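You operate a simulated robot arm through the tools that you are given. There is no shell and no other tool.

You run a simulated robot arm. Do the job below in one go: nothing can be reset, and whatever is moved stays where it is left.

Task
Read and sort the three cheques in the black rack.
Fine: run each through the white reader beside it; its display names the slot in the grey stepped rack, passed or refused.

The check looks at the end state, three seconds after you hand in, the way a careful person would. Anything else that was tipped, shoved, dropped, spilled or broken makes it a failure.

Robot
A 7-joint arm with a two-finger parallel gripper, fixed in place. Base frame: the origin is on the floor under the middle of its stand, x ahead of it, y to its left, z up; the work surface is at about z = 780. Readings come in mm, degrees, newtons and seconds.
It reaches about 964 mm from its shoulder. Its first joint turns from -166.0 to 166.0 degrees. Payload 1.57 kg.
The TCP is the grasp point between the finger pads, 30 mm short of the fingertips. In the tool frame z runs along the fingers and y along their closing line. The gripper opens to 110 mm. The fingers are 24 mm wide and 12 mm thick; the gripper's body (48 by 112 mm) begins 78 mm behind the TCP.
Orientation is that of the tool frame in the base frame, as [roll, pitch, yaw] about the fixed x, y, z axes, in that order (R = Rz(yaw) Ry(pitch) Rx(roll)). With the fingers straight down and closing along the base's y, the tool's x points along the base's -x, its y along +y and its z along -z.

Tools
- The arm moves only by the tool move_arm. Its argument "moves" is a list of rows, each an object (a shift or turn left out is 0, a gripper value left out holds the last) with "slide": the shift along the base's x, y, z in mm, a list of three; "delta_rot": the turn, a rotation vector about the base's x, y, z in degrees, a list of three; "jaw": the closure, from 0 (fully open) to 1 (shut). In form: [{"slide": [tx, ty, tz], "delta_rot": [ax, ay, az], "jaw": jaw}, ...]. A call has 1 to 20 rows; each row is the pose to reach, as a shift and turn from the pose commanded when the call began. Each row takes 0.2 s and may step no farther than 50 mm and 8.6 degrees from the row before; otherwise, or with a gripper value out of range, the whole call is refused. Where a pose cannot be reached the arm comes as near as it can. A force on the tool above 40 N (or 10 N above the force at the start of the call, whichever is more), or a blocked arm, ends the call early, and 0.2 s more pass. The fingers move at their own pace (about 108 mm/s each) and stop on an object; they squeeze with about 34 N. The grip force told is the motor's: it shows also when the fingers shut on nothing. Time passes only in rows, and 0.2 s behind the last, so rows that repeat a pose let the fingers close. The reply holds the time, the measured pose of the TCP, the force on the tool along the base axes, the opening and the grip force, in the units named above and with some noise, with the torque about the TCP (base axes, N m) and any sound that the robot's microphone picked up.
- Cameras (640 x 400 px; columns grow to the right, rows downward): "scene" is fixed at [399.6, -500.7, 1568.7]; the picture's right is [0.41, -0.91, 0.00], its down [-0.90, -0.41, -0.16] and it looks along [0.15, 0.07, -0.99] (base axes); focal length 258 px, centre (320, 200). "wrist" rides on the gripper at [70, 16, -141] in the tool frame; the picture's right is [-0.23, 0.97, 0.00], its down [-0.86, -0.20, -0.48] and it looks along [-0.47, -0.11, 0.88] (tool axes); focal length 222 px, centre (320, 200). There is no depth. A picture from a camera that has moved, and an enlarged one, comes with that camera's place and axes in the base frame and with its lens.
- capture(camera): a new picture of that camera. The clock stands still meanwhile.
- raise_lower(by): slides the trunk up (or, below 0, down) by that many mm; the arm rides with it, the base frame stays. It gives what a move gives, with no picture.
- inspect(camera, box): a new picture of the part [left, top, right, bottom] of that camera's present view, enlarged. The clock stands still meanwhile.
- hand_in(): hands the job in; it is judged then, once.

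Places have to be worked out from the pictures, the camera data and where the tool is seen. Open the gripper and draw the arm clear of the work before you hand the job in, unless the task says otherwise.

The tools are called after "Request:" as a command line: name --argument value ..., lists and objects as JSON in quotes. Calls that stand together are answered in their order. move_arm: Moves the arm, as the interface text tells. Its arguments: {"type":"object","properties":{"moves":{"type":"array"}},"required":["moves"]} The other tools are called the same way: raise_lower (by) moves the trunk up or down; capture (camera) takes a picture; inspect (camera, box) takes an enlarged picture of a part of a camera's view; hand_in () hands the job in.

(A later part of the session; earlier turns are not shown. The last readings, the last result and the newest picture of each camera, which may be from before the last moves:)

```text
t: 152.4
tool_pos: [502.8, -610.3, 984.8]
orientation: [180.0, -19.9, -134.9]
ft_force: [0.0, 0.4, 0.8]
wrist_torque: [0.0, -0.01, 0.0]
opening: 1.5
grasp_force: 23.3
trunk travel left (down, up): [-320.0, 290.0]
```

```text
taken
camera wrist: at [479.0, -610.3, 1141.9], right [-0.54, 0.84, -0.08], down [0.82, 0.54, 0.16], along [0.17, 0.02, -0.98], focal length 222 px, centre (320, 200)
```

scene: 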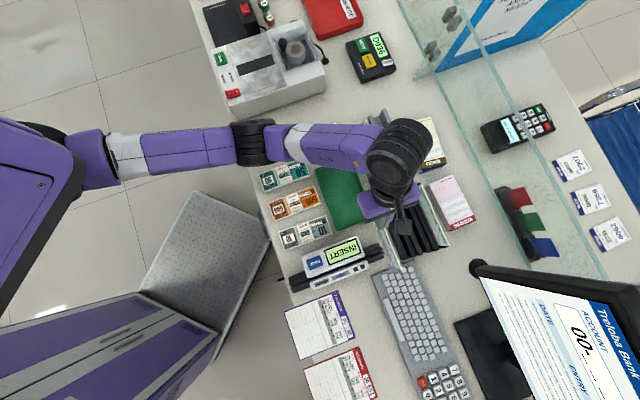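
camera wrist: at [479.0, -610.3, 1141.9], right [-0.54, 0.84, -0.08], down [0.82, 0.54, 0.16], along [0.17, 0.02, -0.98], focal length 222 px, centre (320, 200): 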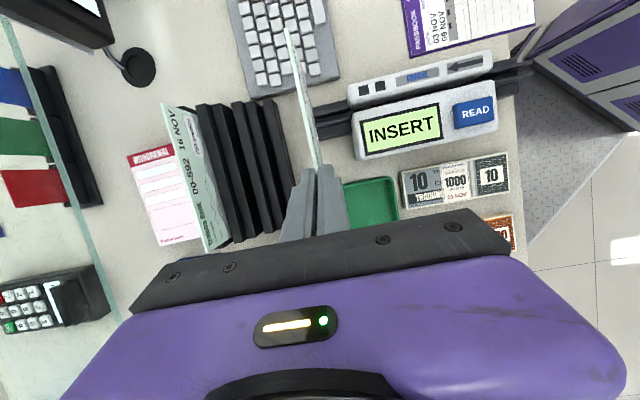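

Cheque 362 is out. I carry it to the reader's entry end, turning −90° (keeping the 20° in-plane tilt so the cheque stays level).

Request:
move_arm --moves '[{"slide": [-20, 12, 10], "delta_rot": [0, 0, -7.5]}, {"slide": [-42, 24, 15], "delta_rot": [0, 0, -15]}, {"slide": [-64, 36, 15], "delta_rot": [0, 0, -22.5]}, {"slide": [-86, 48, 15], "delta_rot": [0, 0, -30]}, {"slide": [-108, 60, 15], "delta_rot": [0, 0, -37.5]}, {"slide": [-130, 72, 15], "delta_rot": [0, 0, -45]}, {"slide": [-152, 84, 15], "delta_rot": [0, 0, -52.5]}, {"slide": [-174, 97, 15], "delta_rot": [0, 0, -60]}, {"slide": [-196, 109, 15], "delta_rot": [0, 0, -67.5]}, {"slide": [-218, 121, 15], "delta_rot": [0, 0, -75]}, {"slide": [-240, 133, 15], "delta_rot": [0, 0, -82.5]}, {"slide": [-258.9, 144.3, 15], "delta_rot": [0, 0, -90]}, {"slide": [-258.9, 144.3, 15], "delta_rot": [0, 0, -90]}]'

Request:
capture --camera "scene"

Request:
inspect --camera "scene" --box '[260, 250, 340, 310]'

```text
t: 155.2
tool_pos: [244.7, -465.6, 999.5]
orientation: [180.0, -20.0, 134.8]
ft_force: [0.0, 0.5, -0.1]
wrist_torque: [-0.01, -0.01, 0.03]
opening: 1.4
grasp_force: 23.4
trunk travel left (down, up): [-320.0, 290.0]
```

```text
taken
```

scene: 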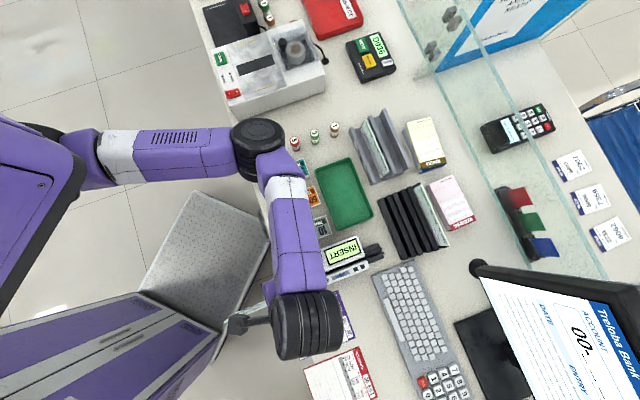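

```text
6.67 times, centred on (300, 280) of scene
camera zoom: at [399.6, -500.7, 1568.7], right [0.41, -0.91, 0.0], down [-0.9, -0.41, -0.16], along [0.15, 0.07, -0.99], focal length 1718 px, centre (453, -333)
```

zoom: 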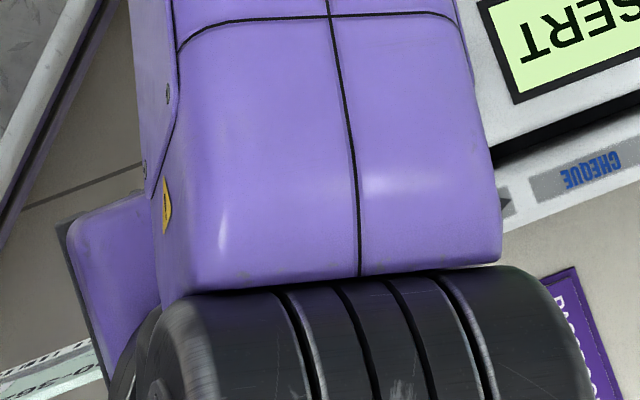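

Request:
capture --camera "wrist"

Request:
inspect --camera "wrist" --box '[260, 20, 400, 220]'

Request:
inspect --camera "scene" --box '[205, 270, 285, 350]'

```text
taken
camera wrist: at [243.7, -442.7, 1156.7], right [0.84, 0.54, -0.08], down [0.54, -0.83, 0.16], along [0.02, -0.17, -0.98], focal length 222 px, centre (320, 200)
```

wrist: 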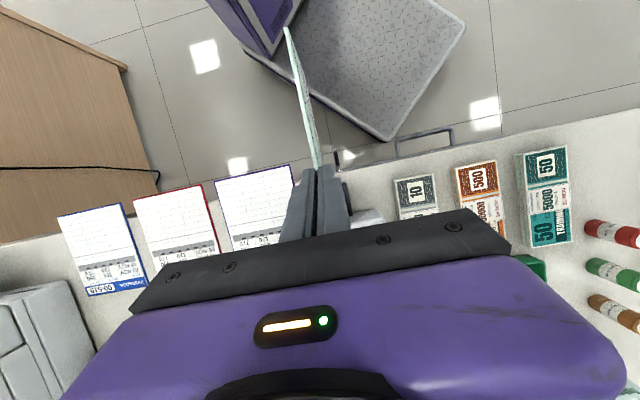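

```text
2.00 times, centred on (330, 120) of wrist
camera zoom: at [243.7, -442.7, 1156.7], right [0.84, 0.54, -0.08], down [0.54, -0.83, 0.16], along [0.02, -0.17, -0.98], focal length 444 px, centre (300, 360)
```

zoom: 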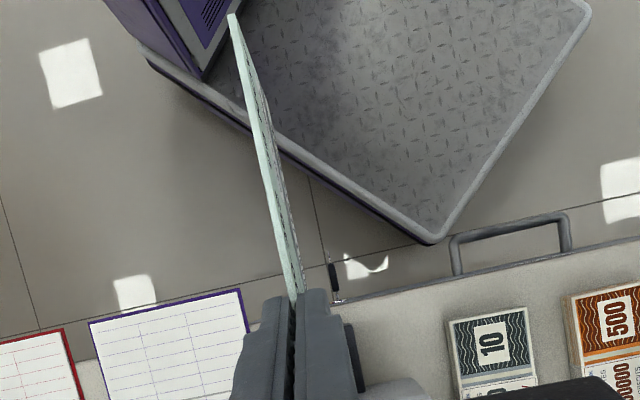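

```text
5.00 times, centred on (245, 310) of scene
camera zoom: at [399.6, -500.7, 1568.7], right [0.41, -0.91, 0.0], down [-0.9, -0.41, -0.16], along [0.15, 0.07, -0.99], focal length 1289 px, centre (695, -350)
```

zoom: 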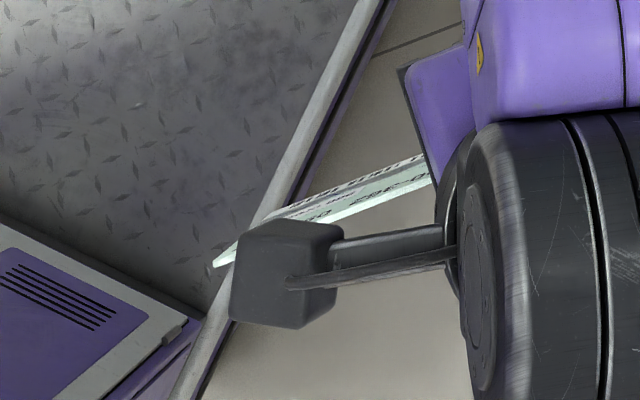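

The visible tail shows the cheque plane at t≈−154.1, so I shift −1.3 mm in t and lower into the entry groove, watching the force.

Request:
move_arm --moves '[{"slide": [-0.9, -0.9, -30], "delta_rot": [0, 0, 0.2]}, {"slide": [-0.9, -0.9, -60], "delta_rot": [0, 0, 0.2]}, {"slide": [-0.9, -0.9, -80], "delta_rot": [0, 0, 0.2]}, {"slide": [-0.9, -0.9, -90], "delta_rot": [0, 0, 0.2]}, {"slide": [-0.9, -0.9, -97], "delta_rot": [0, 0, 0.2]}, {"slide": [-0.9, -0.9, -97], "delta_rot": [0, 0, 0.2]}]'

Request:
capture --camera "scene"

Request:
inspect --camera "wrist" --box '[260, 20, 400, 220]'

```text
t: 156.6
tool_pos: [242.5, -468.5, 904.1]
orientation: [-179.9, -20.0, 135.2]
ft_force: [0.9, 1.2, 0.0]
wrist_torque: [0.06, -0.09, 0.0]
opening: 1.1
grasp_force: 23.3
trunk travel left (down, up): [-320.0, 290.0]
```

```text
taken
```

scene: 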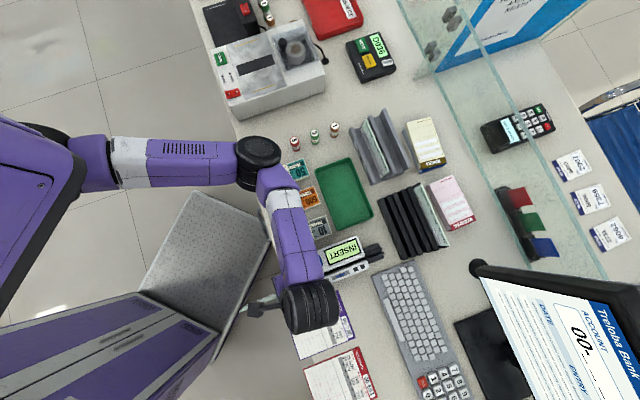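

```text
2.00 times, centred on (330, 120) of wrist
camera zoom: at [242.0, -445.4, 1060.6], right [0.84, 0.54, -0.08], down [0.55, -0.82, 0.16], along [0.02, -0.17, -0.98], focal length 444 px, centre (300, 360)
```

zoom: 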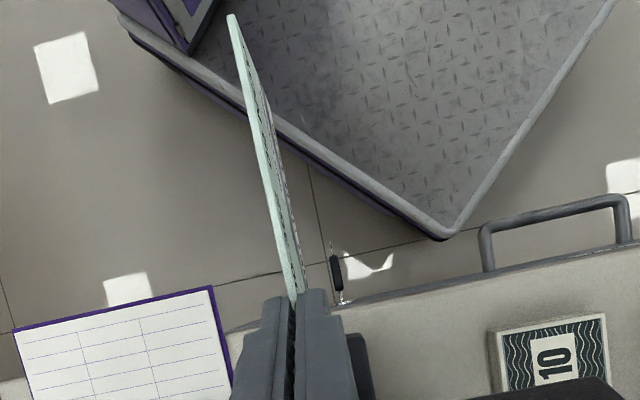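

No vertical contact with the bottom below the ridge tops, so it is in the groove. I lower the rest until it touches the floor, then slide it to the read-start position (cheque centre s≈600).

Request:
move_arm --moves '[{"slide": [0, 0, -4]}, {"slide": [0, 0, -7]}, {"slide": [0, 0, -9]}, {"slide": [0, 0, -9]}]'

```text
t: 157.6
tool_pos: [242.4, -468.7, 895.9]
orientation: [-179.9, -20.1, 135.3]
ft_force: [0.4, 5.3, 21.2]
wrist_torque: [0.22, -0.1, 0.05]
opening: 1.4
grasp_force: 23.8
trunk travel left (down, up): [-320.0, 290.0]
```

Request:
move_arm --moves '[{"slide": [0, 0, 3]}, {"slide": [13, -13, 3]}, {"slide": [26, -26, 3]}, {"slide": [39, -39, 3]}, {"slide": [52, -52, 3]}, {"slide": [65, -65, 3]}, {"slide": [78, -78, 3]}, {"slide": [91, -91, 2]}, {"slide": [91, -91, 1]}]'

Request:
capture --camera "wrist"

Request:
inspect --camera "scene" --box '[260, 200, 430, 310]'

```text
t: 159.6
tool_pos: [334.6, -560.5, 896.0]
orientation: [-179.9, -19.9, 135.2]
ft_force: [1.0, 4.6, 4.6]
wrist_torque: [0.58, 0.28, -0.07]
opening: 1.2
grasp_force: 23.4
trunk travel left (down, up): [-320.0, 290.0]
```

```text
taken
camera wrist: at [333.3, -536.2, 1053.2], right [0.84, 0.54, -0.08], down [0.55, -0.82, 0.16], along [0.02, -0.18, -0.98], focal length 222 px, centre (320, 200)
```

wrist: 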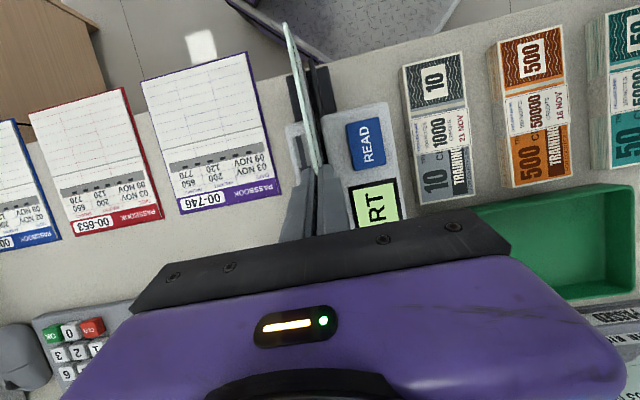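

```text
3.64 times, centred on (345, 255) of scene
camera zoom: at [399.6, -500.7, 1568.7], right [0.41, -0.91, 0.0], down [-0.9, -0.41, -0.16], along [0.15, 0.07, -0.99], focal length 937 px, centre (229, 0)
```

zoom: 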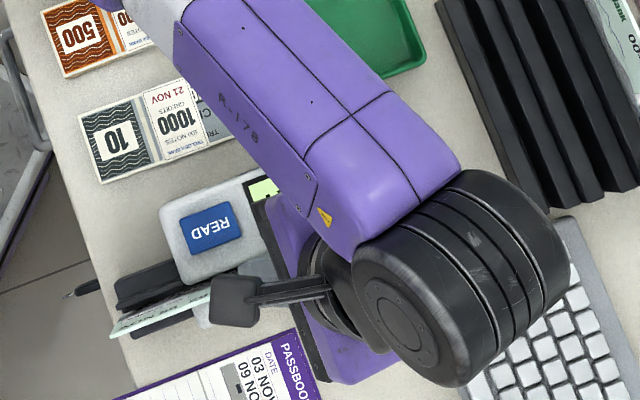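

Cheque 362 is at the read-start position (tail at s≈517, centre ≈602). I release, rise, level the hand (undo the 20° tilt) and go over the READ key.

Request:
move_arm --moves '[{"slide": [0, 0, 1], "jaw": 0.95}, {"slide": [0, 0, 1], "jaw": 0.85}, {"slide": [0, 0, 1], "jaw": 0.74}, {"slide": [0, 0, 20]}, {"slide": [0, 0, 45]}, {"slide": [0, 0, 80], "jaw": 0.74}, {"slide": [0, 10, 90], "delta_rot": [-5, -5, 0], "jaw": 1.0}, {"slide": [4, 25, 90], "delta_rot": [-10, -10, 0], "jaw": 1.0}, {"slide": [8, 40, 90], "delta_rot": [-14.14, -14.14, 0]}, {"slide": [13, 52, 90], "delta_rot": [-14.14, -14.14, 0]}, {"slide": [13, 52, 90], "delta_rot": [-14.14, -14.14, 0]}]'

Request:
inspect --camera "scene" --box '[260, 200, 430, 310]'

Request:
capture --camera "wrist"

```text
t: 162.0
tool_pos: [348.0, -508.2, 985.6]
orientation: [-179.9, 0.2, 135.2]
ft_force: [-0.2, 1.1, 0.0]
wrist_torque: [0.02, -0.04, -0.01]
opening: 0.0
grasp_force: 21.7
trunk travel left (down, up): [-320.0, 290.0]
```

```text
3.64 times, centred on (345, 255) of scene
camera zoom: at [399.6, -500.7, 1568.7], right [0.41, -0.91, 0.0], down [-0.9, -0.41, -0.16], along [0.15, 0.07, -0.99], focal length 937 px, centre (229, 0)
```

zoom: 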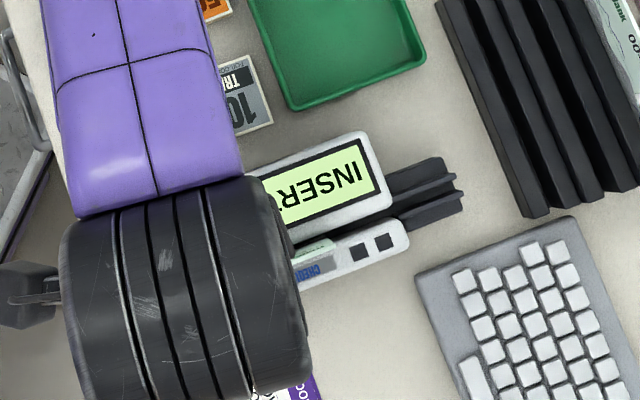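

```text
taken
camera wrist: at [309.5, -446.8, 1128.0], right [0.85, 0.53, 0.0], down [0.47, -0.74, 0.48], along [0.25, -0.41, -0.88], focal length 222 px, centre (320, 200)
```

wrist: 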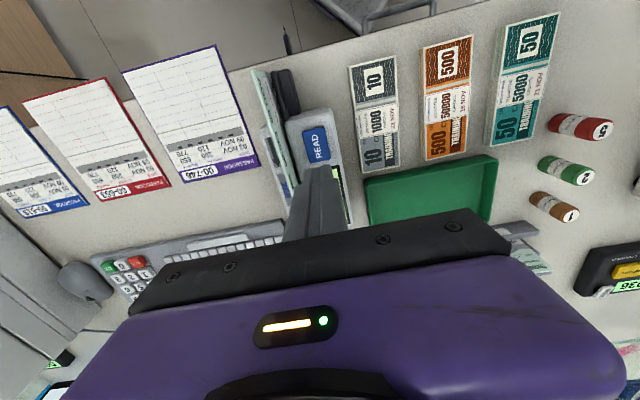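

Cheque 362 stands in the channel. I press READ gently.

Request:
move_arm --moves '[{"slide": [0, -2, -40]}, {"slide": [0, -2, -75]}, {"slide": [0, -2, -90]}, {"slide": [0, -2, -96]}, {"slide": [0, -2, -99]}, {"slide": [0, -2, -101]}]'

Request:
inspect --camera "scene" --box '[260, 200, 430, 310]'

```text
t: 163.4
tool_pos: [346.0, -510.6, 884.9]
orientation: [-179.9, 0.2, 135.2]
ft_force: [-1.3, 2.3, 12.6]
wrist_torque: [0.06, 0.04, 0.02]
opening: 0.0
grasp_force: 21.0
trunk travel left (down, up): [-320.0, 290.0]
heard: click
```

```text
3.64 times, centred on (345, 255) of scene
camera zoom: at [399.6, -500.7, 1568.7], right [0.41, -0.91, 0.0], down [-0.9, -0.41, -0.16], along [0.15, 0.07, -0.99], focal length 937 px, centre (229, 0)
```

zoom: 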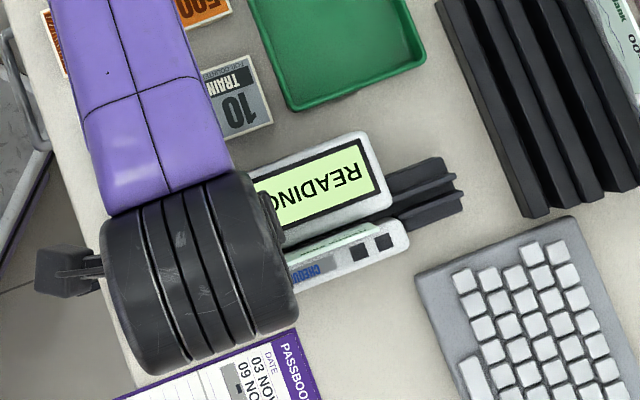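

READING. I rise off the key and wait for the result.

Request:
move_arm --moves '[{"slide": [0, 0, 6]}, {"slide": [0, 0, 30]}, {"slide": [0, 0, 60]}, {"slide": [0, 0, 80]}, {"slide": [0, 0, 80]}, {"slide": [0, 0, 80]}, {"slide": [0, 0, 80]}, {"slide": [0, 0, 80]}]'

Request:
inspect --camera "scene" --box '[260, 200, 430, 310]'

```text
t: 165.2
tool_pos: [346.4, -509.3, 964.5]
orientation: [-179.9, 0.0, 135.2]
ft_force: [0.9, 1.0, -0.7]
wrist_torque: [0.01, 0.0, 0.01]
opening: 0.0
grasp_force: 21.2
trunk travel left (down, up): [-320.0, 290.0]
```

```text
3.64 times, centred on (345, 255) of scene
camera zoom: at [399.6, -500.7, 1568.7], right [0.41, -0.91, 0.0], down [-0.9, -0.41, -0.16], along [0.15, 0.07, -0.99], focal length 937 px, centre (229, 0)
```

zoom: 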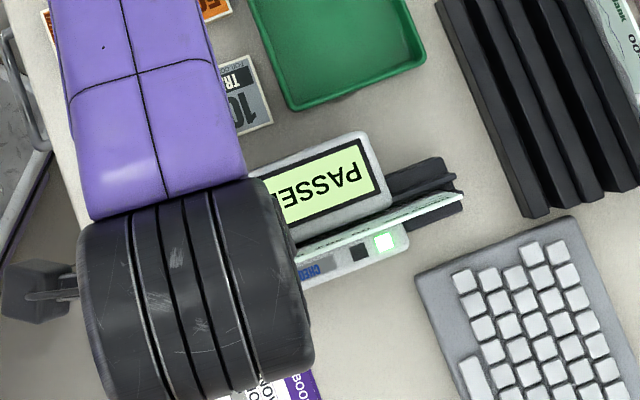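

It shows PASSED again with the green lamp. I go to the exit end to pick cheque 362 up, and confirm the display with the wrist camera.

Request:
move_arm --moves '[{"slide": [0, 0, 10], "jaw": 0.74}, {"slide": [9, -24, 10], "jaw": 0.74}, {"slide": [18, -48, 10]}, {"slide": [27, -72, 10]}, {"slide": [37, -95, 10]}, {"slide": [37, -95, -20]}, {"slide": [37, -95, -45]}, {"slide": [37, -95, -65]}, {"slide": [37, -95, -69]}, {"slide": [37, -95, -69]}]'

Request:
inspect --camera "wrist" --box '[220, 0, 420, 220]'

```text
t: 167.4
tool_pos: [383.9, -606.0, 896.3]
orientation: [-179.8, 0.0, 135.3]
ft_force: [0.0, -0.8, -0.4]
wrist_torque: [0.0, -0.01, 0.01]
opening: 28.6
grasp_force: 0.1
trunk travel left (down, up): [-320.0, 290.0]
```

```text
1.82 times, centred on (320, 110) of wrist
camera zoom: at [346.2, -544.7, 1037.5], right [0.85, 0.53, 0.0], down [0.47, -0.74, 0.48], along [0.25, -0.41, -0.88], focal length 404 px, centre (320, 364)
```

zoom: 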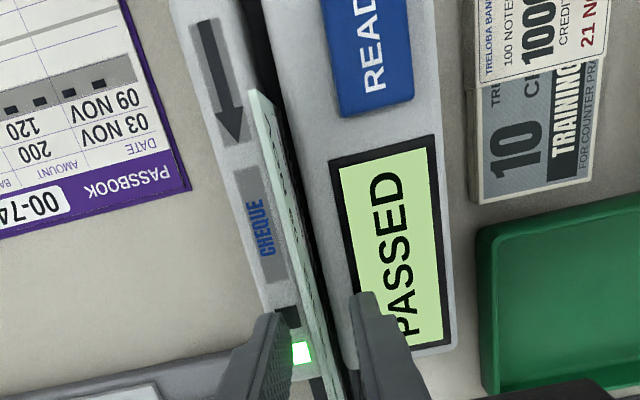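

PASSED confirmed for 00-362. I grip it and lift.

Request:
move_arm --moves '[{"slide": [0, 0, 0], "jaw": 0.85}, {"slide": [0, 0, 0], "jaw": 1.0}, {"slide": [0, 0, 0], "jaw": 1.0}, {"slide": [0, 0, 0], "jaw": 1.0}, {"slide": [0, 0, 15]}, {"slide": [0, 0, 40]}, {"slide": [0, 0, 70]}, {"slide": [0, 0, 100]}, {"slide": [0, 0, 125]}, {"slide": [0, 0, 125]}]'

Request:
move_arm --moves '[{"slide": [20, 12, 5], "delta_rot": [0, 0, 8.2]}, {"slide": [41, 25, 10], "delta_rot": [0, 0, 16.4]}, {"slide": [62, 38, 10], "delta_rot": [0, 0, 24.6]}, {"slide": [82, 50, 10], "delta_rot": [0, 0, 32.8]}, {"slide": [103, 63, 10], "delta_rot": [0, 0, 41]}, {"slide": [124, 76, 10], "delta_rot": [0, 0, 49.2]}, {"slide": [144, 88, 10], "delta_rot": [0, 0, 57.4]}, {"slide": [165, 101, 10], "delta_rot": [0, 0, 65.6]}, {"slide": [186, 114, 10], "delta_rot": [0, 0, 73.8]}, {"slide": [206, 126, 10], "delta_rot": [0, 0, 82]}, {"slide": [227, 138.6, 10], "delta_rot": [0, 0, 89.7]}, {"slide": [227, 138.6, 10], "delta_rot": [0, 0, 89.7]}]'

Request:
capture --camera "scene"

```text
t: 169.6
tool_pos: [383.5, -605.4, 1019.9]
orientation: [-179.9, 0.0, 135.2]
ft_force: [0.0, -0.6, -0.3]
wrist_torque: [-0.02, -0.02, 0.02]
opening: 1.2
grasp_force: 23.6
trunk travel left (down, up): [-320.0, 290.0]
```

```text
t: 172.2
tool_pos: [610.7, -466.6, 1034.0]
orientation: [-179.8, 0.0, -135.0]
ft_force: [-0.4, -1.0, 0.3]
wrist_torque: [-0.01, 0.0, -0.01]
opening: 1.3
grasp_force: 22.9
trunk travel left (down, up): [-320.0, 290.0]
```

```text
taken
```

scene: 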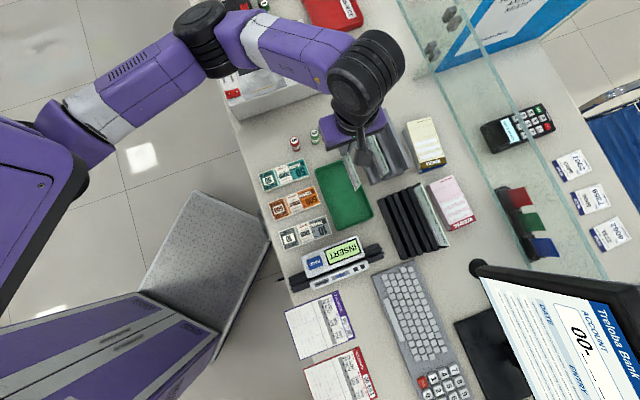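

I move over the PASSED slot again, this time aiming ~16 mm in front of cheque 427 (TCP s≈871), with a 3° backward lean.

Request:
move_arm --moves '[{"slide": [20, -12, 0], "delta_rot": [0.7, 0.7, 0]}, {"slide": [45, -26, 0], "delta_rot": [1.4, 1.4, 0]}, {"slide": [70, -41, 0], "delta_rot": [2.12, 2.12, 0]}, {"slide": [97.8, -56.7, -15], "delta_rot": [2.12, 2.12, 0]}, {"slide": [97.8, -56.7, -45], "delta_rot": [2.12, 2.12, 0]}, {"slide": [97.8, -56.7, -64], "delta_rot": [2.12, 2.12, 0]}, {"slide": [97.8, -56.7, -64], "delta_rot": [2.12, 2.12, 0]}]'

Request:
inspect --camera "scene" --box '[345, 105, 420, 190]'

Request:
inspect --camera "wrist" --box '[220, 20, 400, 230]'

```text
t: 173.8
tool_pos: [709.6, -524.8, 967.5]
orientation: [177.1, -0.1, -135.1]
ft_force: [0.2, 0.5, 0.7]
wrist_torque: [-0.01, -0.04, -0.01]
opening: 0.9
grasp_force: 23.3
trunk travel left (down, up): [-320.0, 290.0]
```

```text
4.71 times, centred on (382, 148) of scene
camera zoom: at [399.6, -500.7, 1568.7], right [0.41, -0.91, 0.0], down [-0.9, -0.41, -0.16], along [0.15, 0.07, -0.99], focal length 1213 px, centre (26, 447)
```

zoom: 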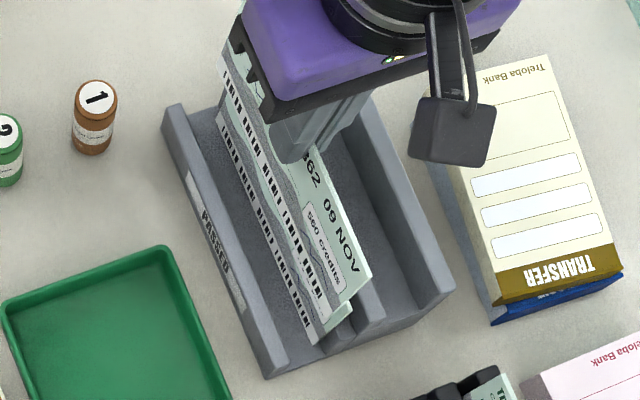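

```text
1.90 times, centred on (310, 125) of wrist
camera zoom: at [653.2, -566.4, 1109.6], right [-0.53, 0.85, 0.05], down [0.76, 0.44, 0.47], along [0.38, 0.28, -0.88], focal length 423 px, centre (339, 343)
```

zoom: 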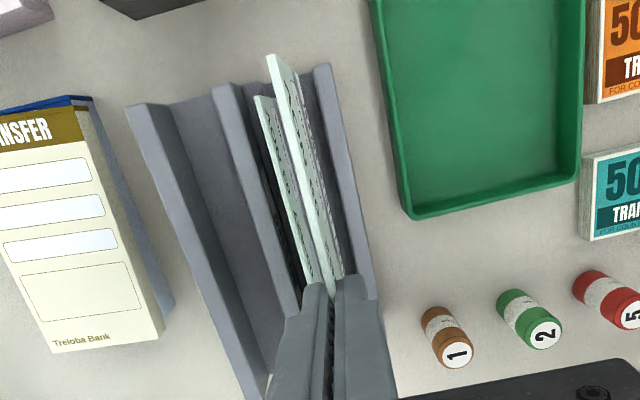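

Bottom edge at s≈868 with cheque 427 behind it. I shift −2.5 mm and lower to just above the slot floor.

Request:
move_arm --moves '[{"slide": [-1.8, 1.8, -25]}, {"slide": [-1.8, 1.8, -50]}, {"slide": [-1.8, 1.8, -70]}, {"slide": [-1.8, 1.8, -82]}, {"slide": [-1.8, 1.8, -88]}, {"slide": [-1.8, 1.8, -88]}]'

Request:
inspect --camera "scene" --box '[345, 105, 420, 190]'

Request:
inspect --camera "wrist" --box '[220, 20, 400, 230]'

```text
t: 175.2
tool_pos: [706.1, -518.3, 876.6]
orientation: [177.0, 0.0, -135.1]
ft_force: [0.4, 0.2, -1.3]
wrist_torque: [0.0, 0.01, -0.01]
opening: 1.2
grasp_force: 23.7
trunk travel left (down, up): [-320.0, 290.0]
```

```text
4.71 times, centred on (382, 148) of scene
camera zoom: at [399.6, -500.7, 1568.7], right [0.41, -0.91, 0.0], down [-0.9, -0.41, -0.16], along [0.15, 0.07, -0.99], focal length 1213 px, centre (26, 447)
```

zoom: 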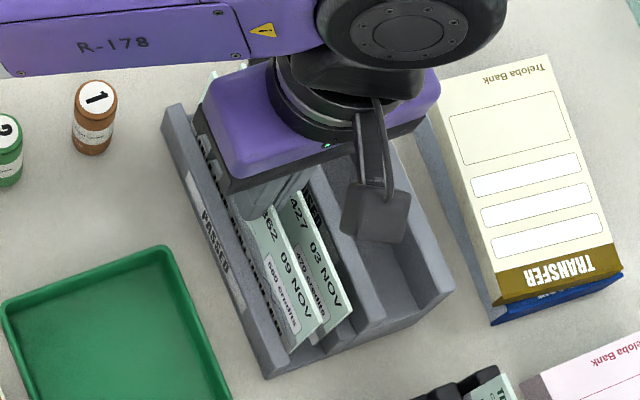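

```text
1.90 times, centred on (310, 125) of wrist
camera zoom: at [651.2, -562.3, 1020.5], right [-0.53, 0.85, 0.05], down [0.76, 0.45, 0.47], along [0.38, 0.28, -0.88], focal length 423 px, centre (339, 343)
```

zoom: 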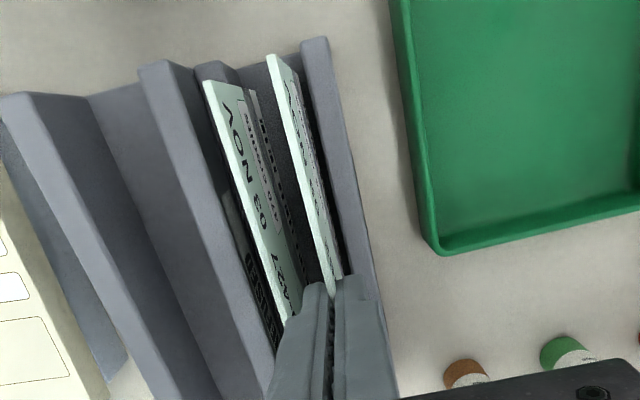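

It is inside the slot but close to the front wall. I shift +4 mm back, lower to touch the floor, and release with a small opening.

Request:
move_arm --moves '[{"slide": [2.8, -2.8, 0]}, {"slide": [2.8, -2.8, -2]}, {"slide": [2.8, -2.8, -3]}, {"slide": [2.8, -2.8, -3]}]'

```text
t: 176.2
tool_pos: [709.5, -523.4, 875.4]
orientation: [177.0, 0.0, -135.1]
ft_force: [-0.8, -0.3, 0.0]
wrist_torque: [0.02, 0.02, 0.0]
opening: 1.1
grasp_force: 23.6
trunk travel left (down, up): [-320.0, 290.0]
```

Request:
move_arm --moves '[{"slide": [0, 0, -1.5]}, {"slide": [0, 0, -3]}, {"slide": [0, 0, -4]}]'

```text
t: 177.0
tool_pos: [708.8, -523.7, 872.7]
orientation: [177.0, -0.1, -135.1]
ft_force: [0.0, 0.3, 2.7]
wrist_torque: [-0.01, -0.02, 0.01]
opening: 1.3
grasp_force: 23.2
trunk travel left (down, up): [-320.0, 290.0]
```

Gentle floor contact. I open the jaws slightly (≈6 mm) and rise straight up.

Request:
move_arm --moves '[{"slide": [0, 0, 0], "jaw": 0.98}, {"slide": [0, 0, 0], "jaw": 0.96}, {"slide": [0, 0, 0], "jaw": 0.945}, {"slide": [0, 0, 0], "jaw": 0.945}, {"slide": [0, 0, 10]}, {"slide": [0, 0, 25]}, {"slide": [0, 0, 45]}, {"slide": [0, 0, 75]}, {"slide": [0, 0, 105]}, {"slide": [0, 0, 105]}]'

Request:
inspect --camera "scene" --box '[345, 105, 420, 190]'

Request:
inspect --camera "wrist" --box '[220, 20, 400, 230]'

```text
t: 179.2
tool_pos: [709.2, -524.9, 975.3]
orientation: [177.1, 0.0, -135.0]
ft_force: [0.9, -0.4, 0.0]
wrist_torque: [-0.02, 0.0, -0.02]
opening: 6.1
grasp_force: 0.0
trunk travel left (down, up): [-320.0, 290.0]
```

```text
4.71 times, centred on (382, 148) of scene
camera zoom: at [399.6, -500.7, 1568.7], right [0.41, -0.91, 0.0], down [-0.9, -0.41, -0.16], along [0.15, 0.07, -0.99], focal length 1213 px, centre (26, 447)
```

zoom: 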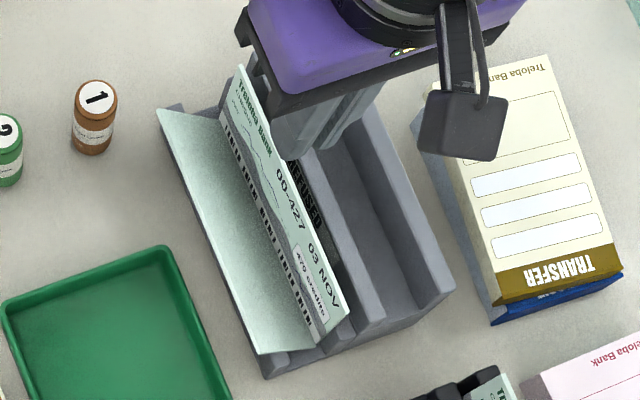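

```text
1.90 times, centred on (310, 125) of wrist
camera zoom: at [653.4, -567.9, 1117.0], right [-0.53, 0.85, 0.05], down [0.76, 0.45, 0.47], along [0.38, 0.28, -0.88], focal length 423 px, centre (339, 343)
```

zoom: 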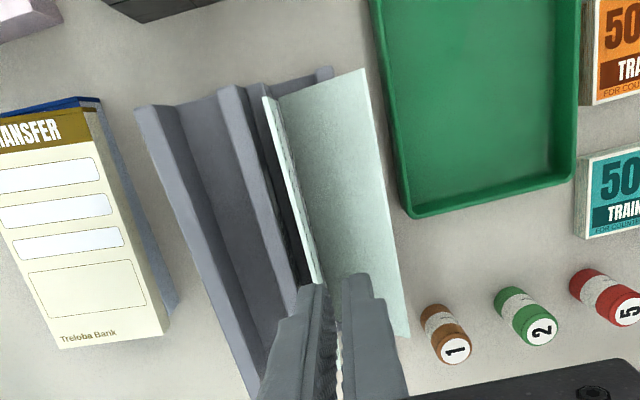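

Cheque 362 tipped forward over the front wall when released. I will push it upright from the front with closed fingers; first I level the hand, close it and move to the front side, then check that the cheque is steady.

Request:
move_arm --moves '[{"slide": [-12, 12, 5], "delta_rot": [-1, -1, 0], "jaw": 1.0}, {"slide": [-30, 30, 5], "delta_rot": [-2.12, -2.12, 0], "jaw": 1.0}, {"slide": [-49, 49, 5], "delta_rot": [-2.12, -2.12, 0]}, {"slide": [-49, 49, 5], "delta_rot": [-2.12, -2.12, 0]}]'

Request:
inspect --camera "scene" --box '[335, 100, 425, 195]'

Request:
inspect --camera "wrist" --box '[180, 20, 400, 240]'

```text
t: 180.2
tool_pos: [657.7, -474.3, 980.2]
orientation: [-179.9, 0.0, -135.1]
ft_force: [0.1, -0.9, 0.2]
wrist_torque: [0.0, 0.03, -0.01]
opening: 0.0
grasp_force: 21.2
trunk travel left (down, up): [-320.0, 290.0]
```

```text
4.21 times, centred on (380, 148) of scene
camera zoom: at [399.6, -500.7, 1568.7], right [0.41, -0.91, 0.0], down [-0.9, -0.41, -0.16], along [0.15, 0.07, -0.99], focal length 1085 px, centre (67, 421)
```

zoom: 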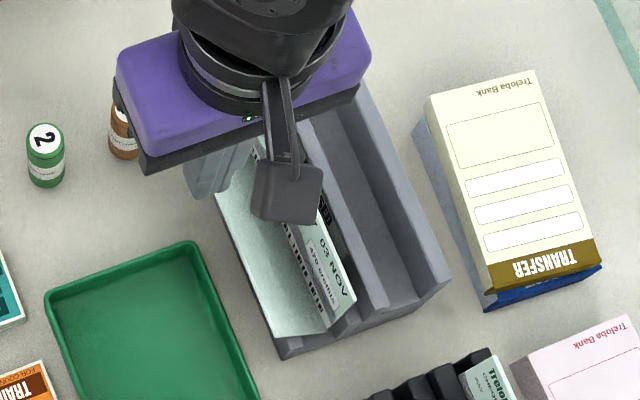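

```text
1.82 times, centred on (290, 130) of wrist
camera zoom: at [596.7, -511.1, 1122.4], right [-0.53, 0.85, 0.0], down [0.75, 0.46, 0.48], along [0.41, 0.25, -0.88], focal length 404 px, centre (374, 327)
```

zoom: 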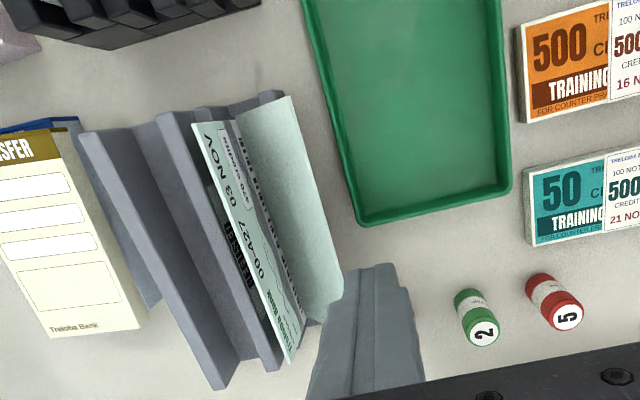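

The leaning cheque is steady with its top edge at s≈831, z≈842. I lower the closed fingers in front of it (tips at z≈828).

Request:
move_arm --moves '[{"slide": [0, 0, -40]}, {"slide": [0, 0, -80]}, {"slide": [0, 0, -110]}, {"slide": [0, 0, -122]}, {"slide": [0, 0, -122]}]'

Request:
inspect --camera "wrist" --box '[180, 20, 400, 240]'

Request:
inspect --camera "scene" --box '[335, 100, 425, 195]'

```text
t: 181.4
tool_pos: [661.0, -474.9, 859.1]
orientation: [-179.9, 0.0, -135.1]
ft_force: [-1.1, 0.4, 0.0]
wrist_torque: [-0.01, 0.0, 0.0]
opening: 0.1
grasp_force: 21.1
trunk travel left (down, up): [-320.0, 290.0]
```

```text
1.82 times, centred on (290, 130) of wrist
camera zoom: at [600.3, -512.3, 1000.2], right [-0.53, 0.85, 0.0], down [0.75, 0.46, 0.48], along [0.41, 0.25, -0.88], focal length 404 px, centre (374, 327)
```

zoom: 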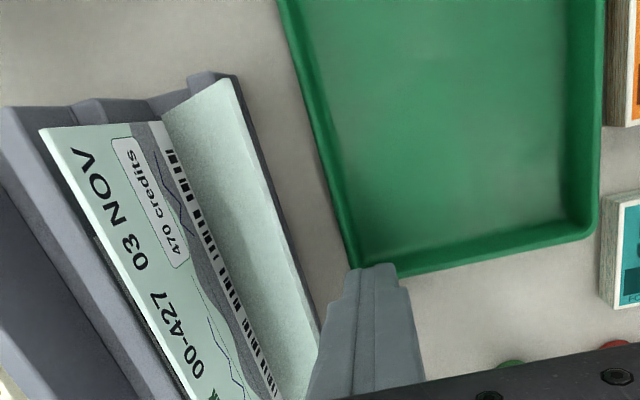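

```text
4.21 times, centred on (380, 148) of scene
camera zoom: at [399.6, -500.7, 1568.7], right [0.41, -0.91, 0.0], down [-0.9, -0.41, -0.16], along [0.15, 0.07, -0.99], focal length 1085 px, centre (67, 421)
```

zoom: 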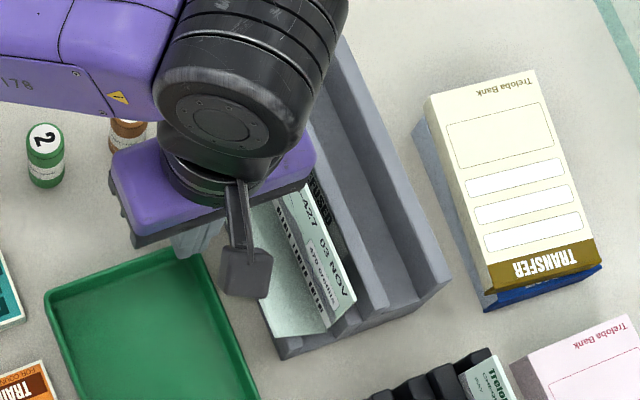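

I push slowly in +s to bring the cheque upright, stopping partway to check.

Request:
move_arm --moves '[{"slide": [4, -4, 0]}, {"slide": [8, -8, 0]}, {"slide": [12, -12, 0]}, {"slide": [16, -16, 0]}, {"slide": [20, -20, 0]}, {"slide": [24, -24, 0]}, {"slide": [28, -28, 0]}, {"slide": [32, -32, 0]}, {"slide": [35, -35, 0]}]'

Request:
inspect --camera "wrist" --box '[180, 20, 400, 240]'

Request:
inspect --camera "scene" --box '[335, 100, 425, 195]'

```text
t: 183.4
tool_pos: [695.6, -510.2, 858.0]
orientation: [-179.8, -0.1, -135.1]
ft_force: [0.4, 0.5, -0.1]
wrist_torque: [0.04, 0.02, 0.0]
opening: 0.1
grasp_force: 21.2
trunk travel left (down, up): [-320.0, 290.0]
```

```text
1.82 times, centred on (290, 130) of wrist
camera zoom: at [634.4, -547.3, 1000.3], right [-0.53, 0.85, 0.0], down [0.75, 0.46, 0.48], along [0.41, 0.25, -0.88], focal length 404 px, centre (374, 327)
```

zoom: 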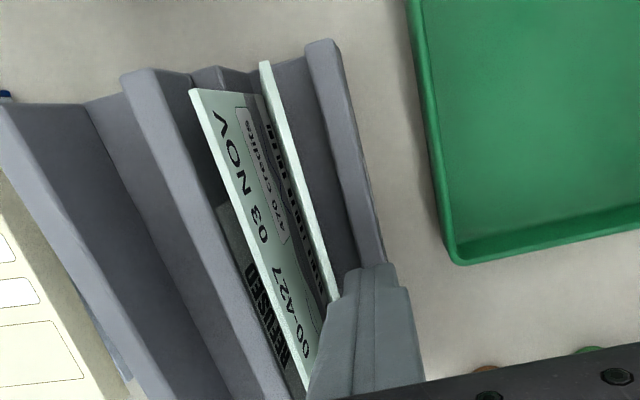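

```text
4.21 times, centred on (380, 148) of scene
camera zoom: at [399.6, -500.7, 1568.7], right [0.41, -0.91, 0.0], down [-0.9, -0.41, -0.16], along [0.15, 0.07, -0.99], focal length 1085 px, centre (67, 421)
```

zoom: 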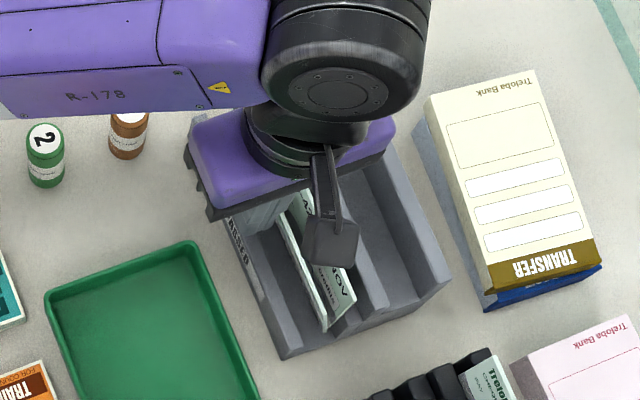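

It is nearly upright. I continue a few millimetres so that it tips back onto cheque 427.

Request:
move_arm --moves '[{"slide": [2.8, -2.8, 0]}, {"slide": [5.6, -5.6, 0]}, {"slide": [8.4, -8.4, 0]}, {"slide": [10.6, -10.6, 0]}, {"slide": [10.6, -10.6, 0]}]'

Request:
inspect --camera "wrist" --box '[180, 20, 400, 240]'

Request:
inspect --camera "scene" --box '[345, 105, 420, 190]'

```text
t: 184.6
tool_pos: [706.3, -521.3, 858.4]
orientation: [-179.8, 0.0, -135.1]
ft_force: [0.5, -0.2, -0.2]
wrist_torque: [-0.02, -0.01, -0.01]
opening: 0.1
grasp_force: 22.1
trunk travel left (down, up): [-320.0, 290.0]
```

```text
1.82 times, centred on (290, 130) of wrist
camera zoom: at [645.6, -558.6, 999.9], right [-0.53, 0.85, 0.0], down [0.75, 0.46, 0.48], along [0.41, 0.25, -0.88], focal length 404 px, centre (374, 327)
```

zoom: 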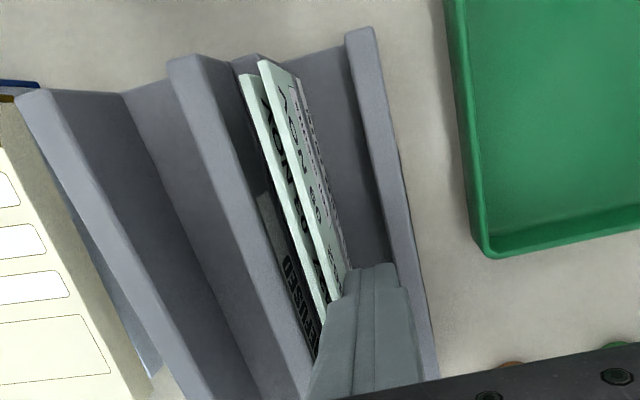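

```text
4.71 times, centred on (382, 148) of scene
camera zoom: at [399.6, -500.7, 1568.7], right [0.41, -0.91, 0.0], down [-0.9, -0.41, -0.16], along [0.15, 0.07, -0.99], focal length 1213 px, centre (26, 447)
```

zoom: 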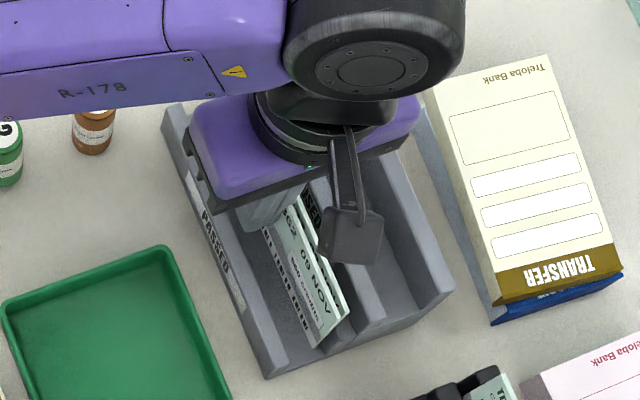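

Cheque 362 now leans back on cheque 427. I back the fingers away (−s) and rise, then check both cheques.

Request:
move_arm --moves '[{"slide": [-3, 3, 0]}, {"slide": [-8, 8, 0]}, {"slide": [-14, 14, 0]}, {"slide": [-20, 20, 15]}, {"slide": [-26, 26, 45]}, {"slide": [-32, 32, 85]}, {"slide": [-38, 38, 130]}, {"slide": [-38, 38, 130]}]'

Request:
inspect --camera "wrist" --box '[150, 20, 400, 240]'

Request:
inspect --camera "scene" --box '[345, 105, 420, 190]'

```text
t: 186.4
tool_pos: [667.7, -484.3, 990.5]
orientation: [-179.9, 0.1, -135.0]
ft_force: [0.7, 0.4, 0.2]
wrist_torque: [0.01, -0.02, 0.03]
opening: 0.0
grasp_force: 20.6
trunk travel left (down, up): [-320.0, 290.0]
```

```text
1.82 times, centred on (275, 130) of wrist
camera zoom: at [606.6, -522.0, 1132.4], right [-0.53, 0.85, 0.0], down [0.75, 0.46, 0.48], along [0.41, 0.25, -0.88], focal length 404 px, centre (402, 327)
```

zoom: 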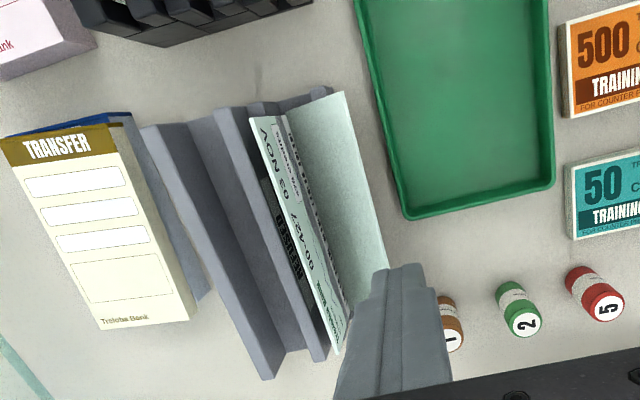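

```text
4.71 times, centred on (382, 148) of scene
camera zoom: at [399.6, -500.7, 1568.7], right [0.41, -0.91, 0.0], down [-0.9, -0.41, -0.16], along [0.15, 0.07, -0.99], focal length 1213 px, centre (26, 447)
```

zoom: 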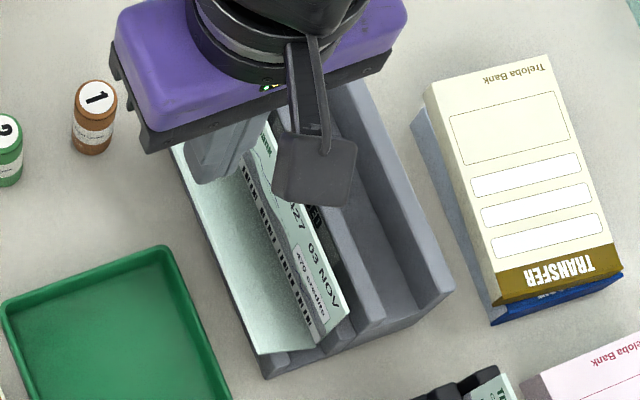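

It fell forward again because I had not pushed it quite past upright. I will repeat, pushing farther and then higher up so that both cheques lean well back over the slot's back wall. First I go down in front again.

Request:
move_arm --moves '[{"slide": [-8.2, 8.2, 0]}, {"slide": [-8.2, 8.2, -45]}, {"slide": [-8.2, 8.2, -90]}, {"slide": [-8.2, 8.2, -120]}, {"slide": [-8.2, 8.2, -132]}, {"slide": [-8.2, 8.2, -132]}]'

Request:
move_arm --moves '[{"slide": [4, -4, 0]}, {"slide": [8, -8, 0]}, {"slide": [12, -12, 0]}, {"slide": [16, -16, 0]}, {"slide": [20, -20, 0]}, {"slide": [24, -24, 0]}, {"slide": [28, -28, 0]}, {"slide": [32, -32, 0]}, {"slide": [36, -36, 0]}, {"slide": [40, -40, 0]}, {"slide": [44, -44, 0]}, {"slide": [47, -47, 0]}, {"slide": [49, -49, 0]}]'

Request:
inspect --camera "wrist" --box '[180, 20, 400, 240]'

```text
t: 187.8
tool_pos: [662.7, -475.5, 856.0]
orientation: [-179.9, 0.1, -135.1]
ft_force: [-0.2, 0.5, 0.7]
wrist_torque: [-0.02, 0.0, 0.02]
opening: 0.0
grasp_force: 21.4
trunk travel left (down, up): [-320.0, 290.0]
```

```text
t: 190.6
tool_pos: [709.0, -524.2, 856.4]
orientation: [-179.9, -0.1, -135.1]
ft_force: [0.2, 0.4, -0.4]
wrist_torque: [0.02, -0.02, -0.03]
opening: 0.0
grasp_force: 21.3
trunk travel left (down, up): [-320.0, 290.0]
```

```text
1.82 times, centred on (290, 130) of wrist
camera zoom: at [647.6, -561.4, 999.1], right [-0.53, 0.85, 0.0], down [0.75, 0.46, 0.48], along [0.41, 0.25, -0.88], focal length 404 px, centre (374, 327)
```

zoom: 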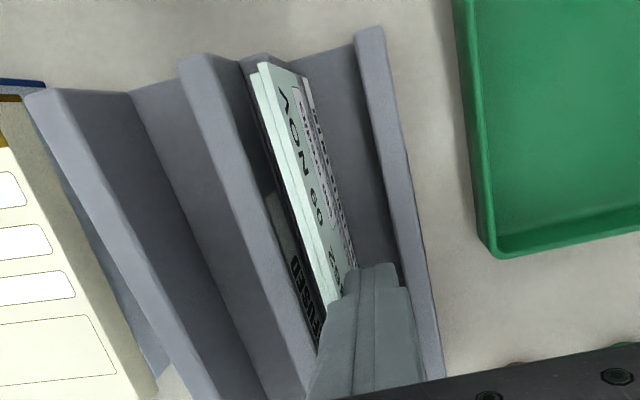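

Both cheques are now flush and leaning slightly back. I slide the fingertips up to z≈854 and push the tops a further ~10 mm back for a firmer lean.

Request:
move_arm --moves '[{"slide": [1, -1, 4]}, {"slide": [1.5, -1.5, 9]}, {"slide": [2, -2, 14]}, {"slide": [2.5, -2.5, 20]}, {"slide": [3, -3, 26]}, {"slide": [4.5, -4.5, 28]}, {"slide": [6, -6, 28]}, {"slide": [7.5, -7.5, 28]}, {"slide": [8.5, -8.5, 28]}, {"slide": [8.5, -8.5, 28]}]'

Request:
inspect --camera "wrist" --box '[180, 20, 400, 240]'

Request:
inspect --camera "scene" --box '[345, 105, 420, 190]'

```text
t: 192.8
tool_pos: [716.7, -532.6, 885.4]
orientation: [-179.9, 0.0, -135.1]
ft_force: [-0.4, -0.1, 0.5]
wrist_torque: [0.02, 0.04, -0.01]
opening: 0.0
grasp_force: 20.9
trunk travel left (down, up): [-320.0, 290.0]
```

```text
1.82 times, centred on (290, 130) of wrist
camera zoom: at [655.7, -569.5, 1026.8], right [-0.53, 0.85, 0.0], down [0.75, 0.46, 0.48], along [0.41, 0.25, -0.88], focal length 404 px, centre (374, 327)
```

zoom: 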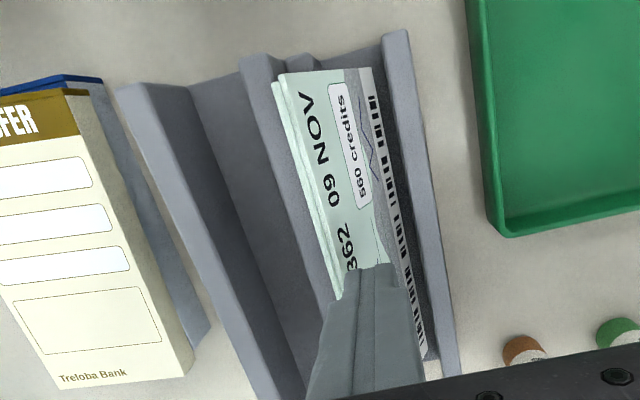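

```text
4.71 times, centred on (382, 148) of scene
camera zoom: at [399.6, -500.7, 1568.7], right [0.41, -0.91, 0.0], down [-0.9, -0.41, -0.16], along [0.15, 0.07, -0.99], focal length 1213 px, centre (26, 447)
```

zoom: 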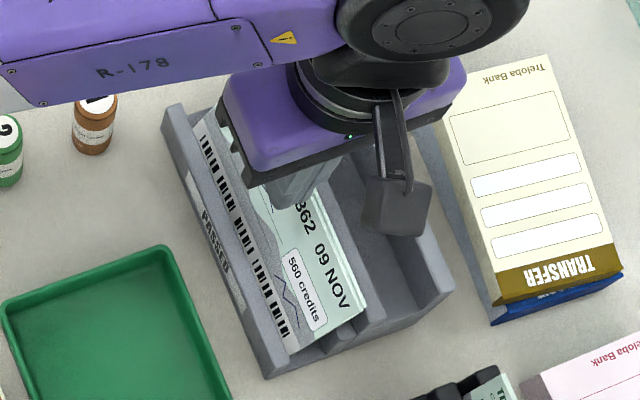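

Both passed cheques lean securely back now. I withdraw the fingers and verify.

Request:
move_arm --moves '[{"slide": [-3, 3, 0]}, {"slide": [-8, 8, 0]}, {"slide": [-14, 14, 5]}, {"slide": [-20, 20, 25]}, {"slide": [-28, 28, 60]}, {"slide": [-38, 38, 100]}, {"slide": [-48, 48, 105]}, {"slide": [-48, 48, 105]}]'

Request:
inspect --camera "wrist" --box '[130, 20, 400, 240]'

Request:
inspect --camera "scene" --box '[345, 105, 420, 190]'

```text
t: 194.6
tool_pos: [671.1, -482.9, 992.2]
orientation: [-179.9, 0.0, -135.1]
ft_force: [-0.4, 0.1, 0.3]
wrist_torque: [0.04, -0.02, 0.02]
opening: 0.0
grasp_force: 21.0
trunk travel left (down, up): [-320.0, 290.0]
```

```text
1.82 times, centred on (265, 130) of wrist
camera zoom: at [609.9, -520.1, 1132.8], right [-0.53, 0.85, 0.0], down [0.75, 0.46, 0.48], along [0.41, 0.25, -0.88], focal length 404 px, centre (420, 327)
```

zoom: 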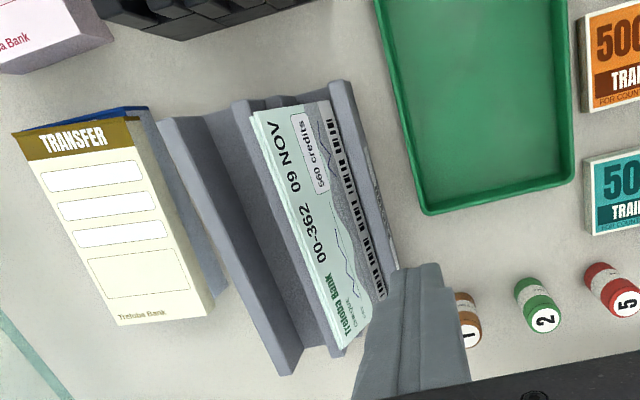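

```text
4.71 times, centred on (382, 148) of scene
camera zoom: at [399.6, -500.7, 1568.7], right [0.41, -0.91, 0.0], down [-0.9, -0.41, -0.16], along [0.15, 0.07, -0.99], focal length 1213 px, centre (26, 447)
```

zoom: 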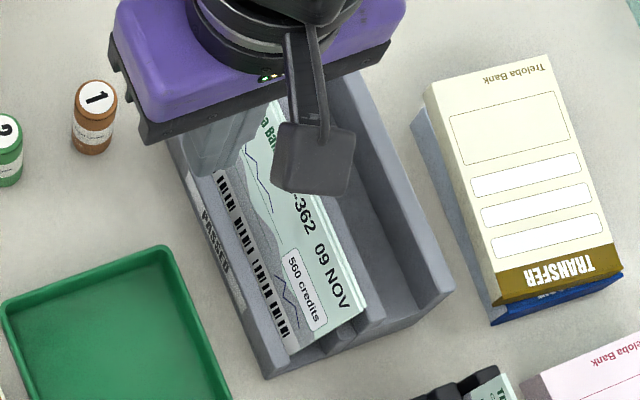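

Both passed cheques are stable. For cheque 592 (farther out) I set a 28° in-plane tilt plus a 5° outward tilt, with the jaws at 24 mm.

Request:
move_arm --moves '[{"slide": [-8, -8, 5], "delta_rot": [-4.95, 4.95, 0], "jaw": 0.78}, {"slide": [-16, -16, 8], "delta_rot": [-9.9, 9.9, 0], "jaw": 0.78}, {"slide": [-24, -24, 8], "delta_rot": [-14.85, 14.85, 0]}, {"slide": [-32, -32, 8], "delta_rot": [-19.8, 19.8, 0]}, {"slide": [-32, -32, 8], "delta_rot": [-19.8, 19.8, 0]}]'

Request:
move_arm --moves '[{"slide": [0, -10, 0], "delta_rot": [-3.54, -3.54, 0]}, {"slide": [0, -20, 0], "delta_rot": [-3.54, -3.54, 0]}]'

Request:
capture --camera "scene"

```text
t: 195.8
tool_pos: [636.8, -516.7, 999.2]
orientation: [-180.0, -28.0, -135.1]
ft_force: [-0.3, 1.0, 0.0]
wrist_torque: [0.05, 0.0, 0.0]
opening: 24.3
grasp_force: 0.0
trunk travel left (down, up): [-320.0, 290.0]
```

```text
t: 196.4
tool_pos: [636.0, -536.4, 998.1]
orientation: [-174.2, -27.9, -137.9]
ft_force: [-0.2, 0.8, 0.9]
wrist_torque: [-0.03, 0.02, 0.01]
opening: 24.1
grasp_force: 0.0
trunk travel left (down, up): [-320.0, 290.0]
```

```text
taken
```

scene: 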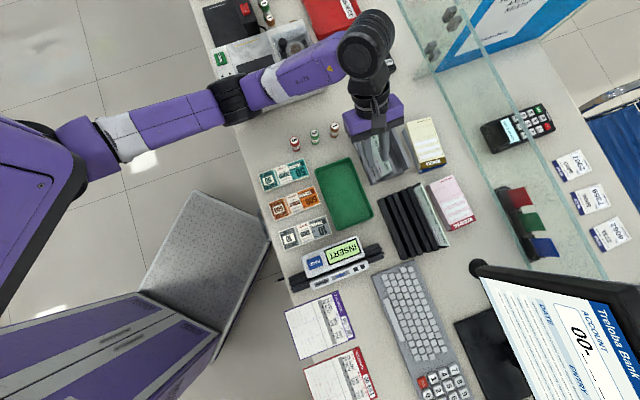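

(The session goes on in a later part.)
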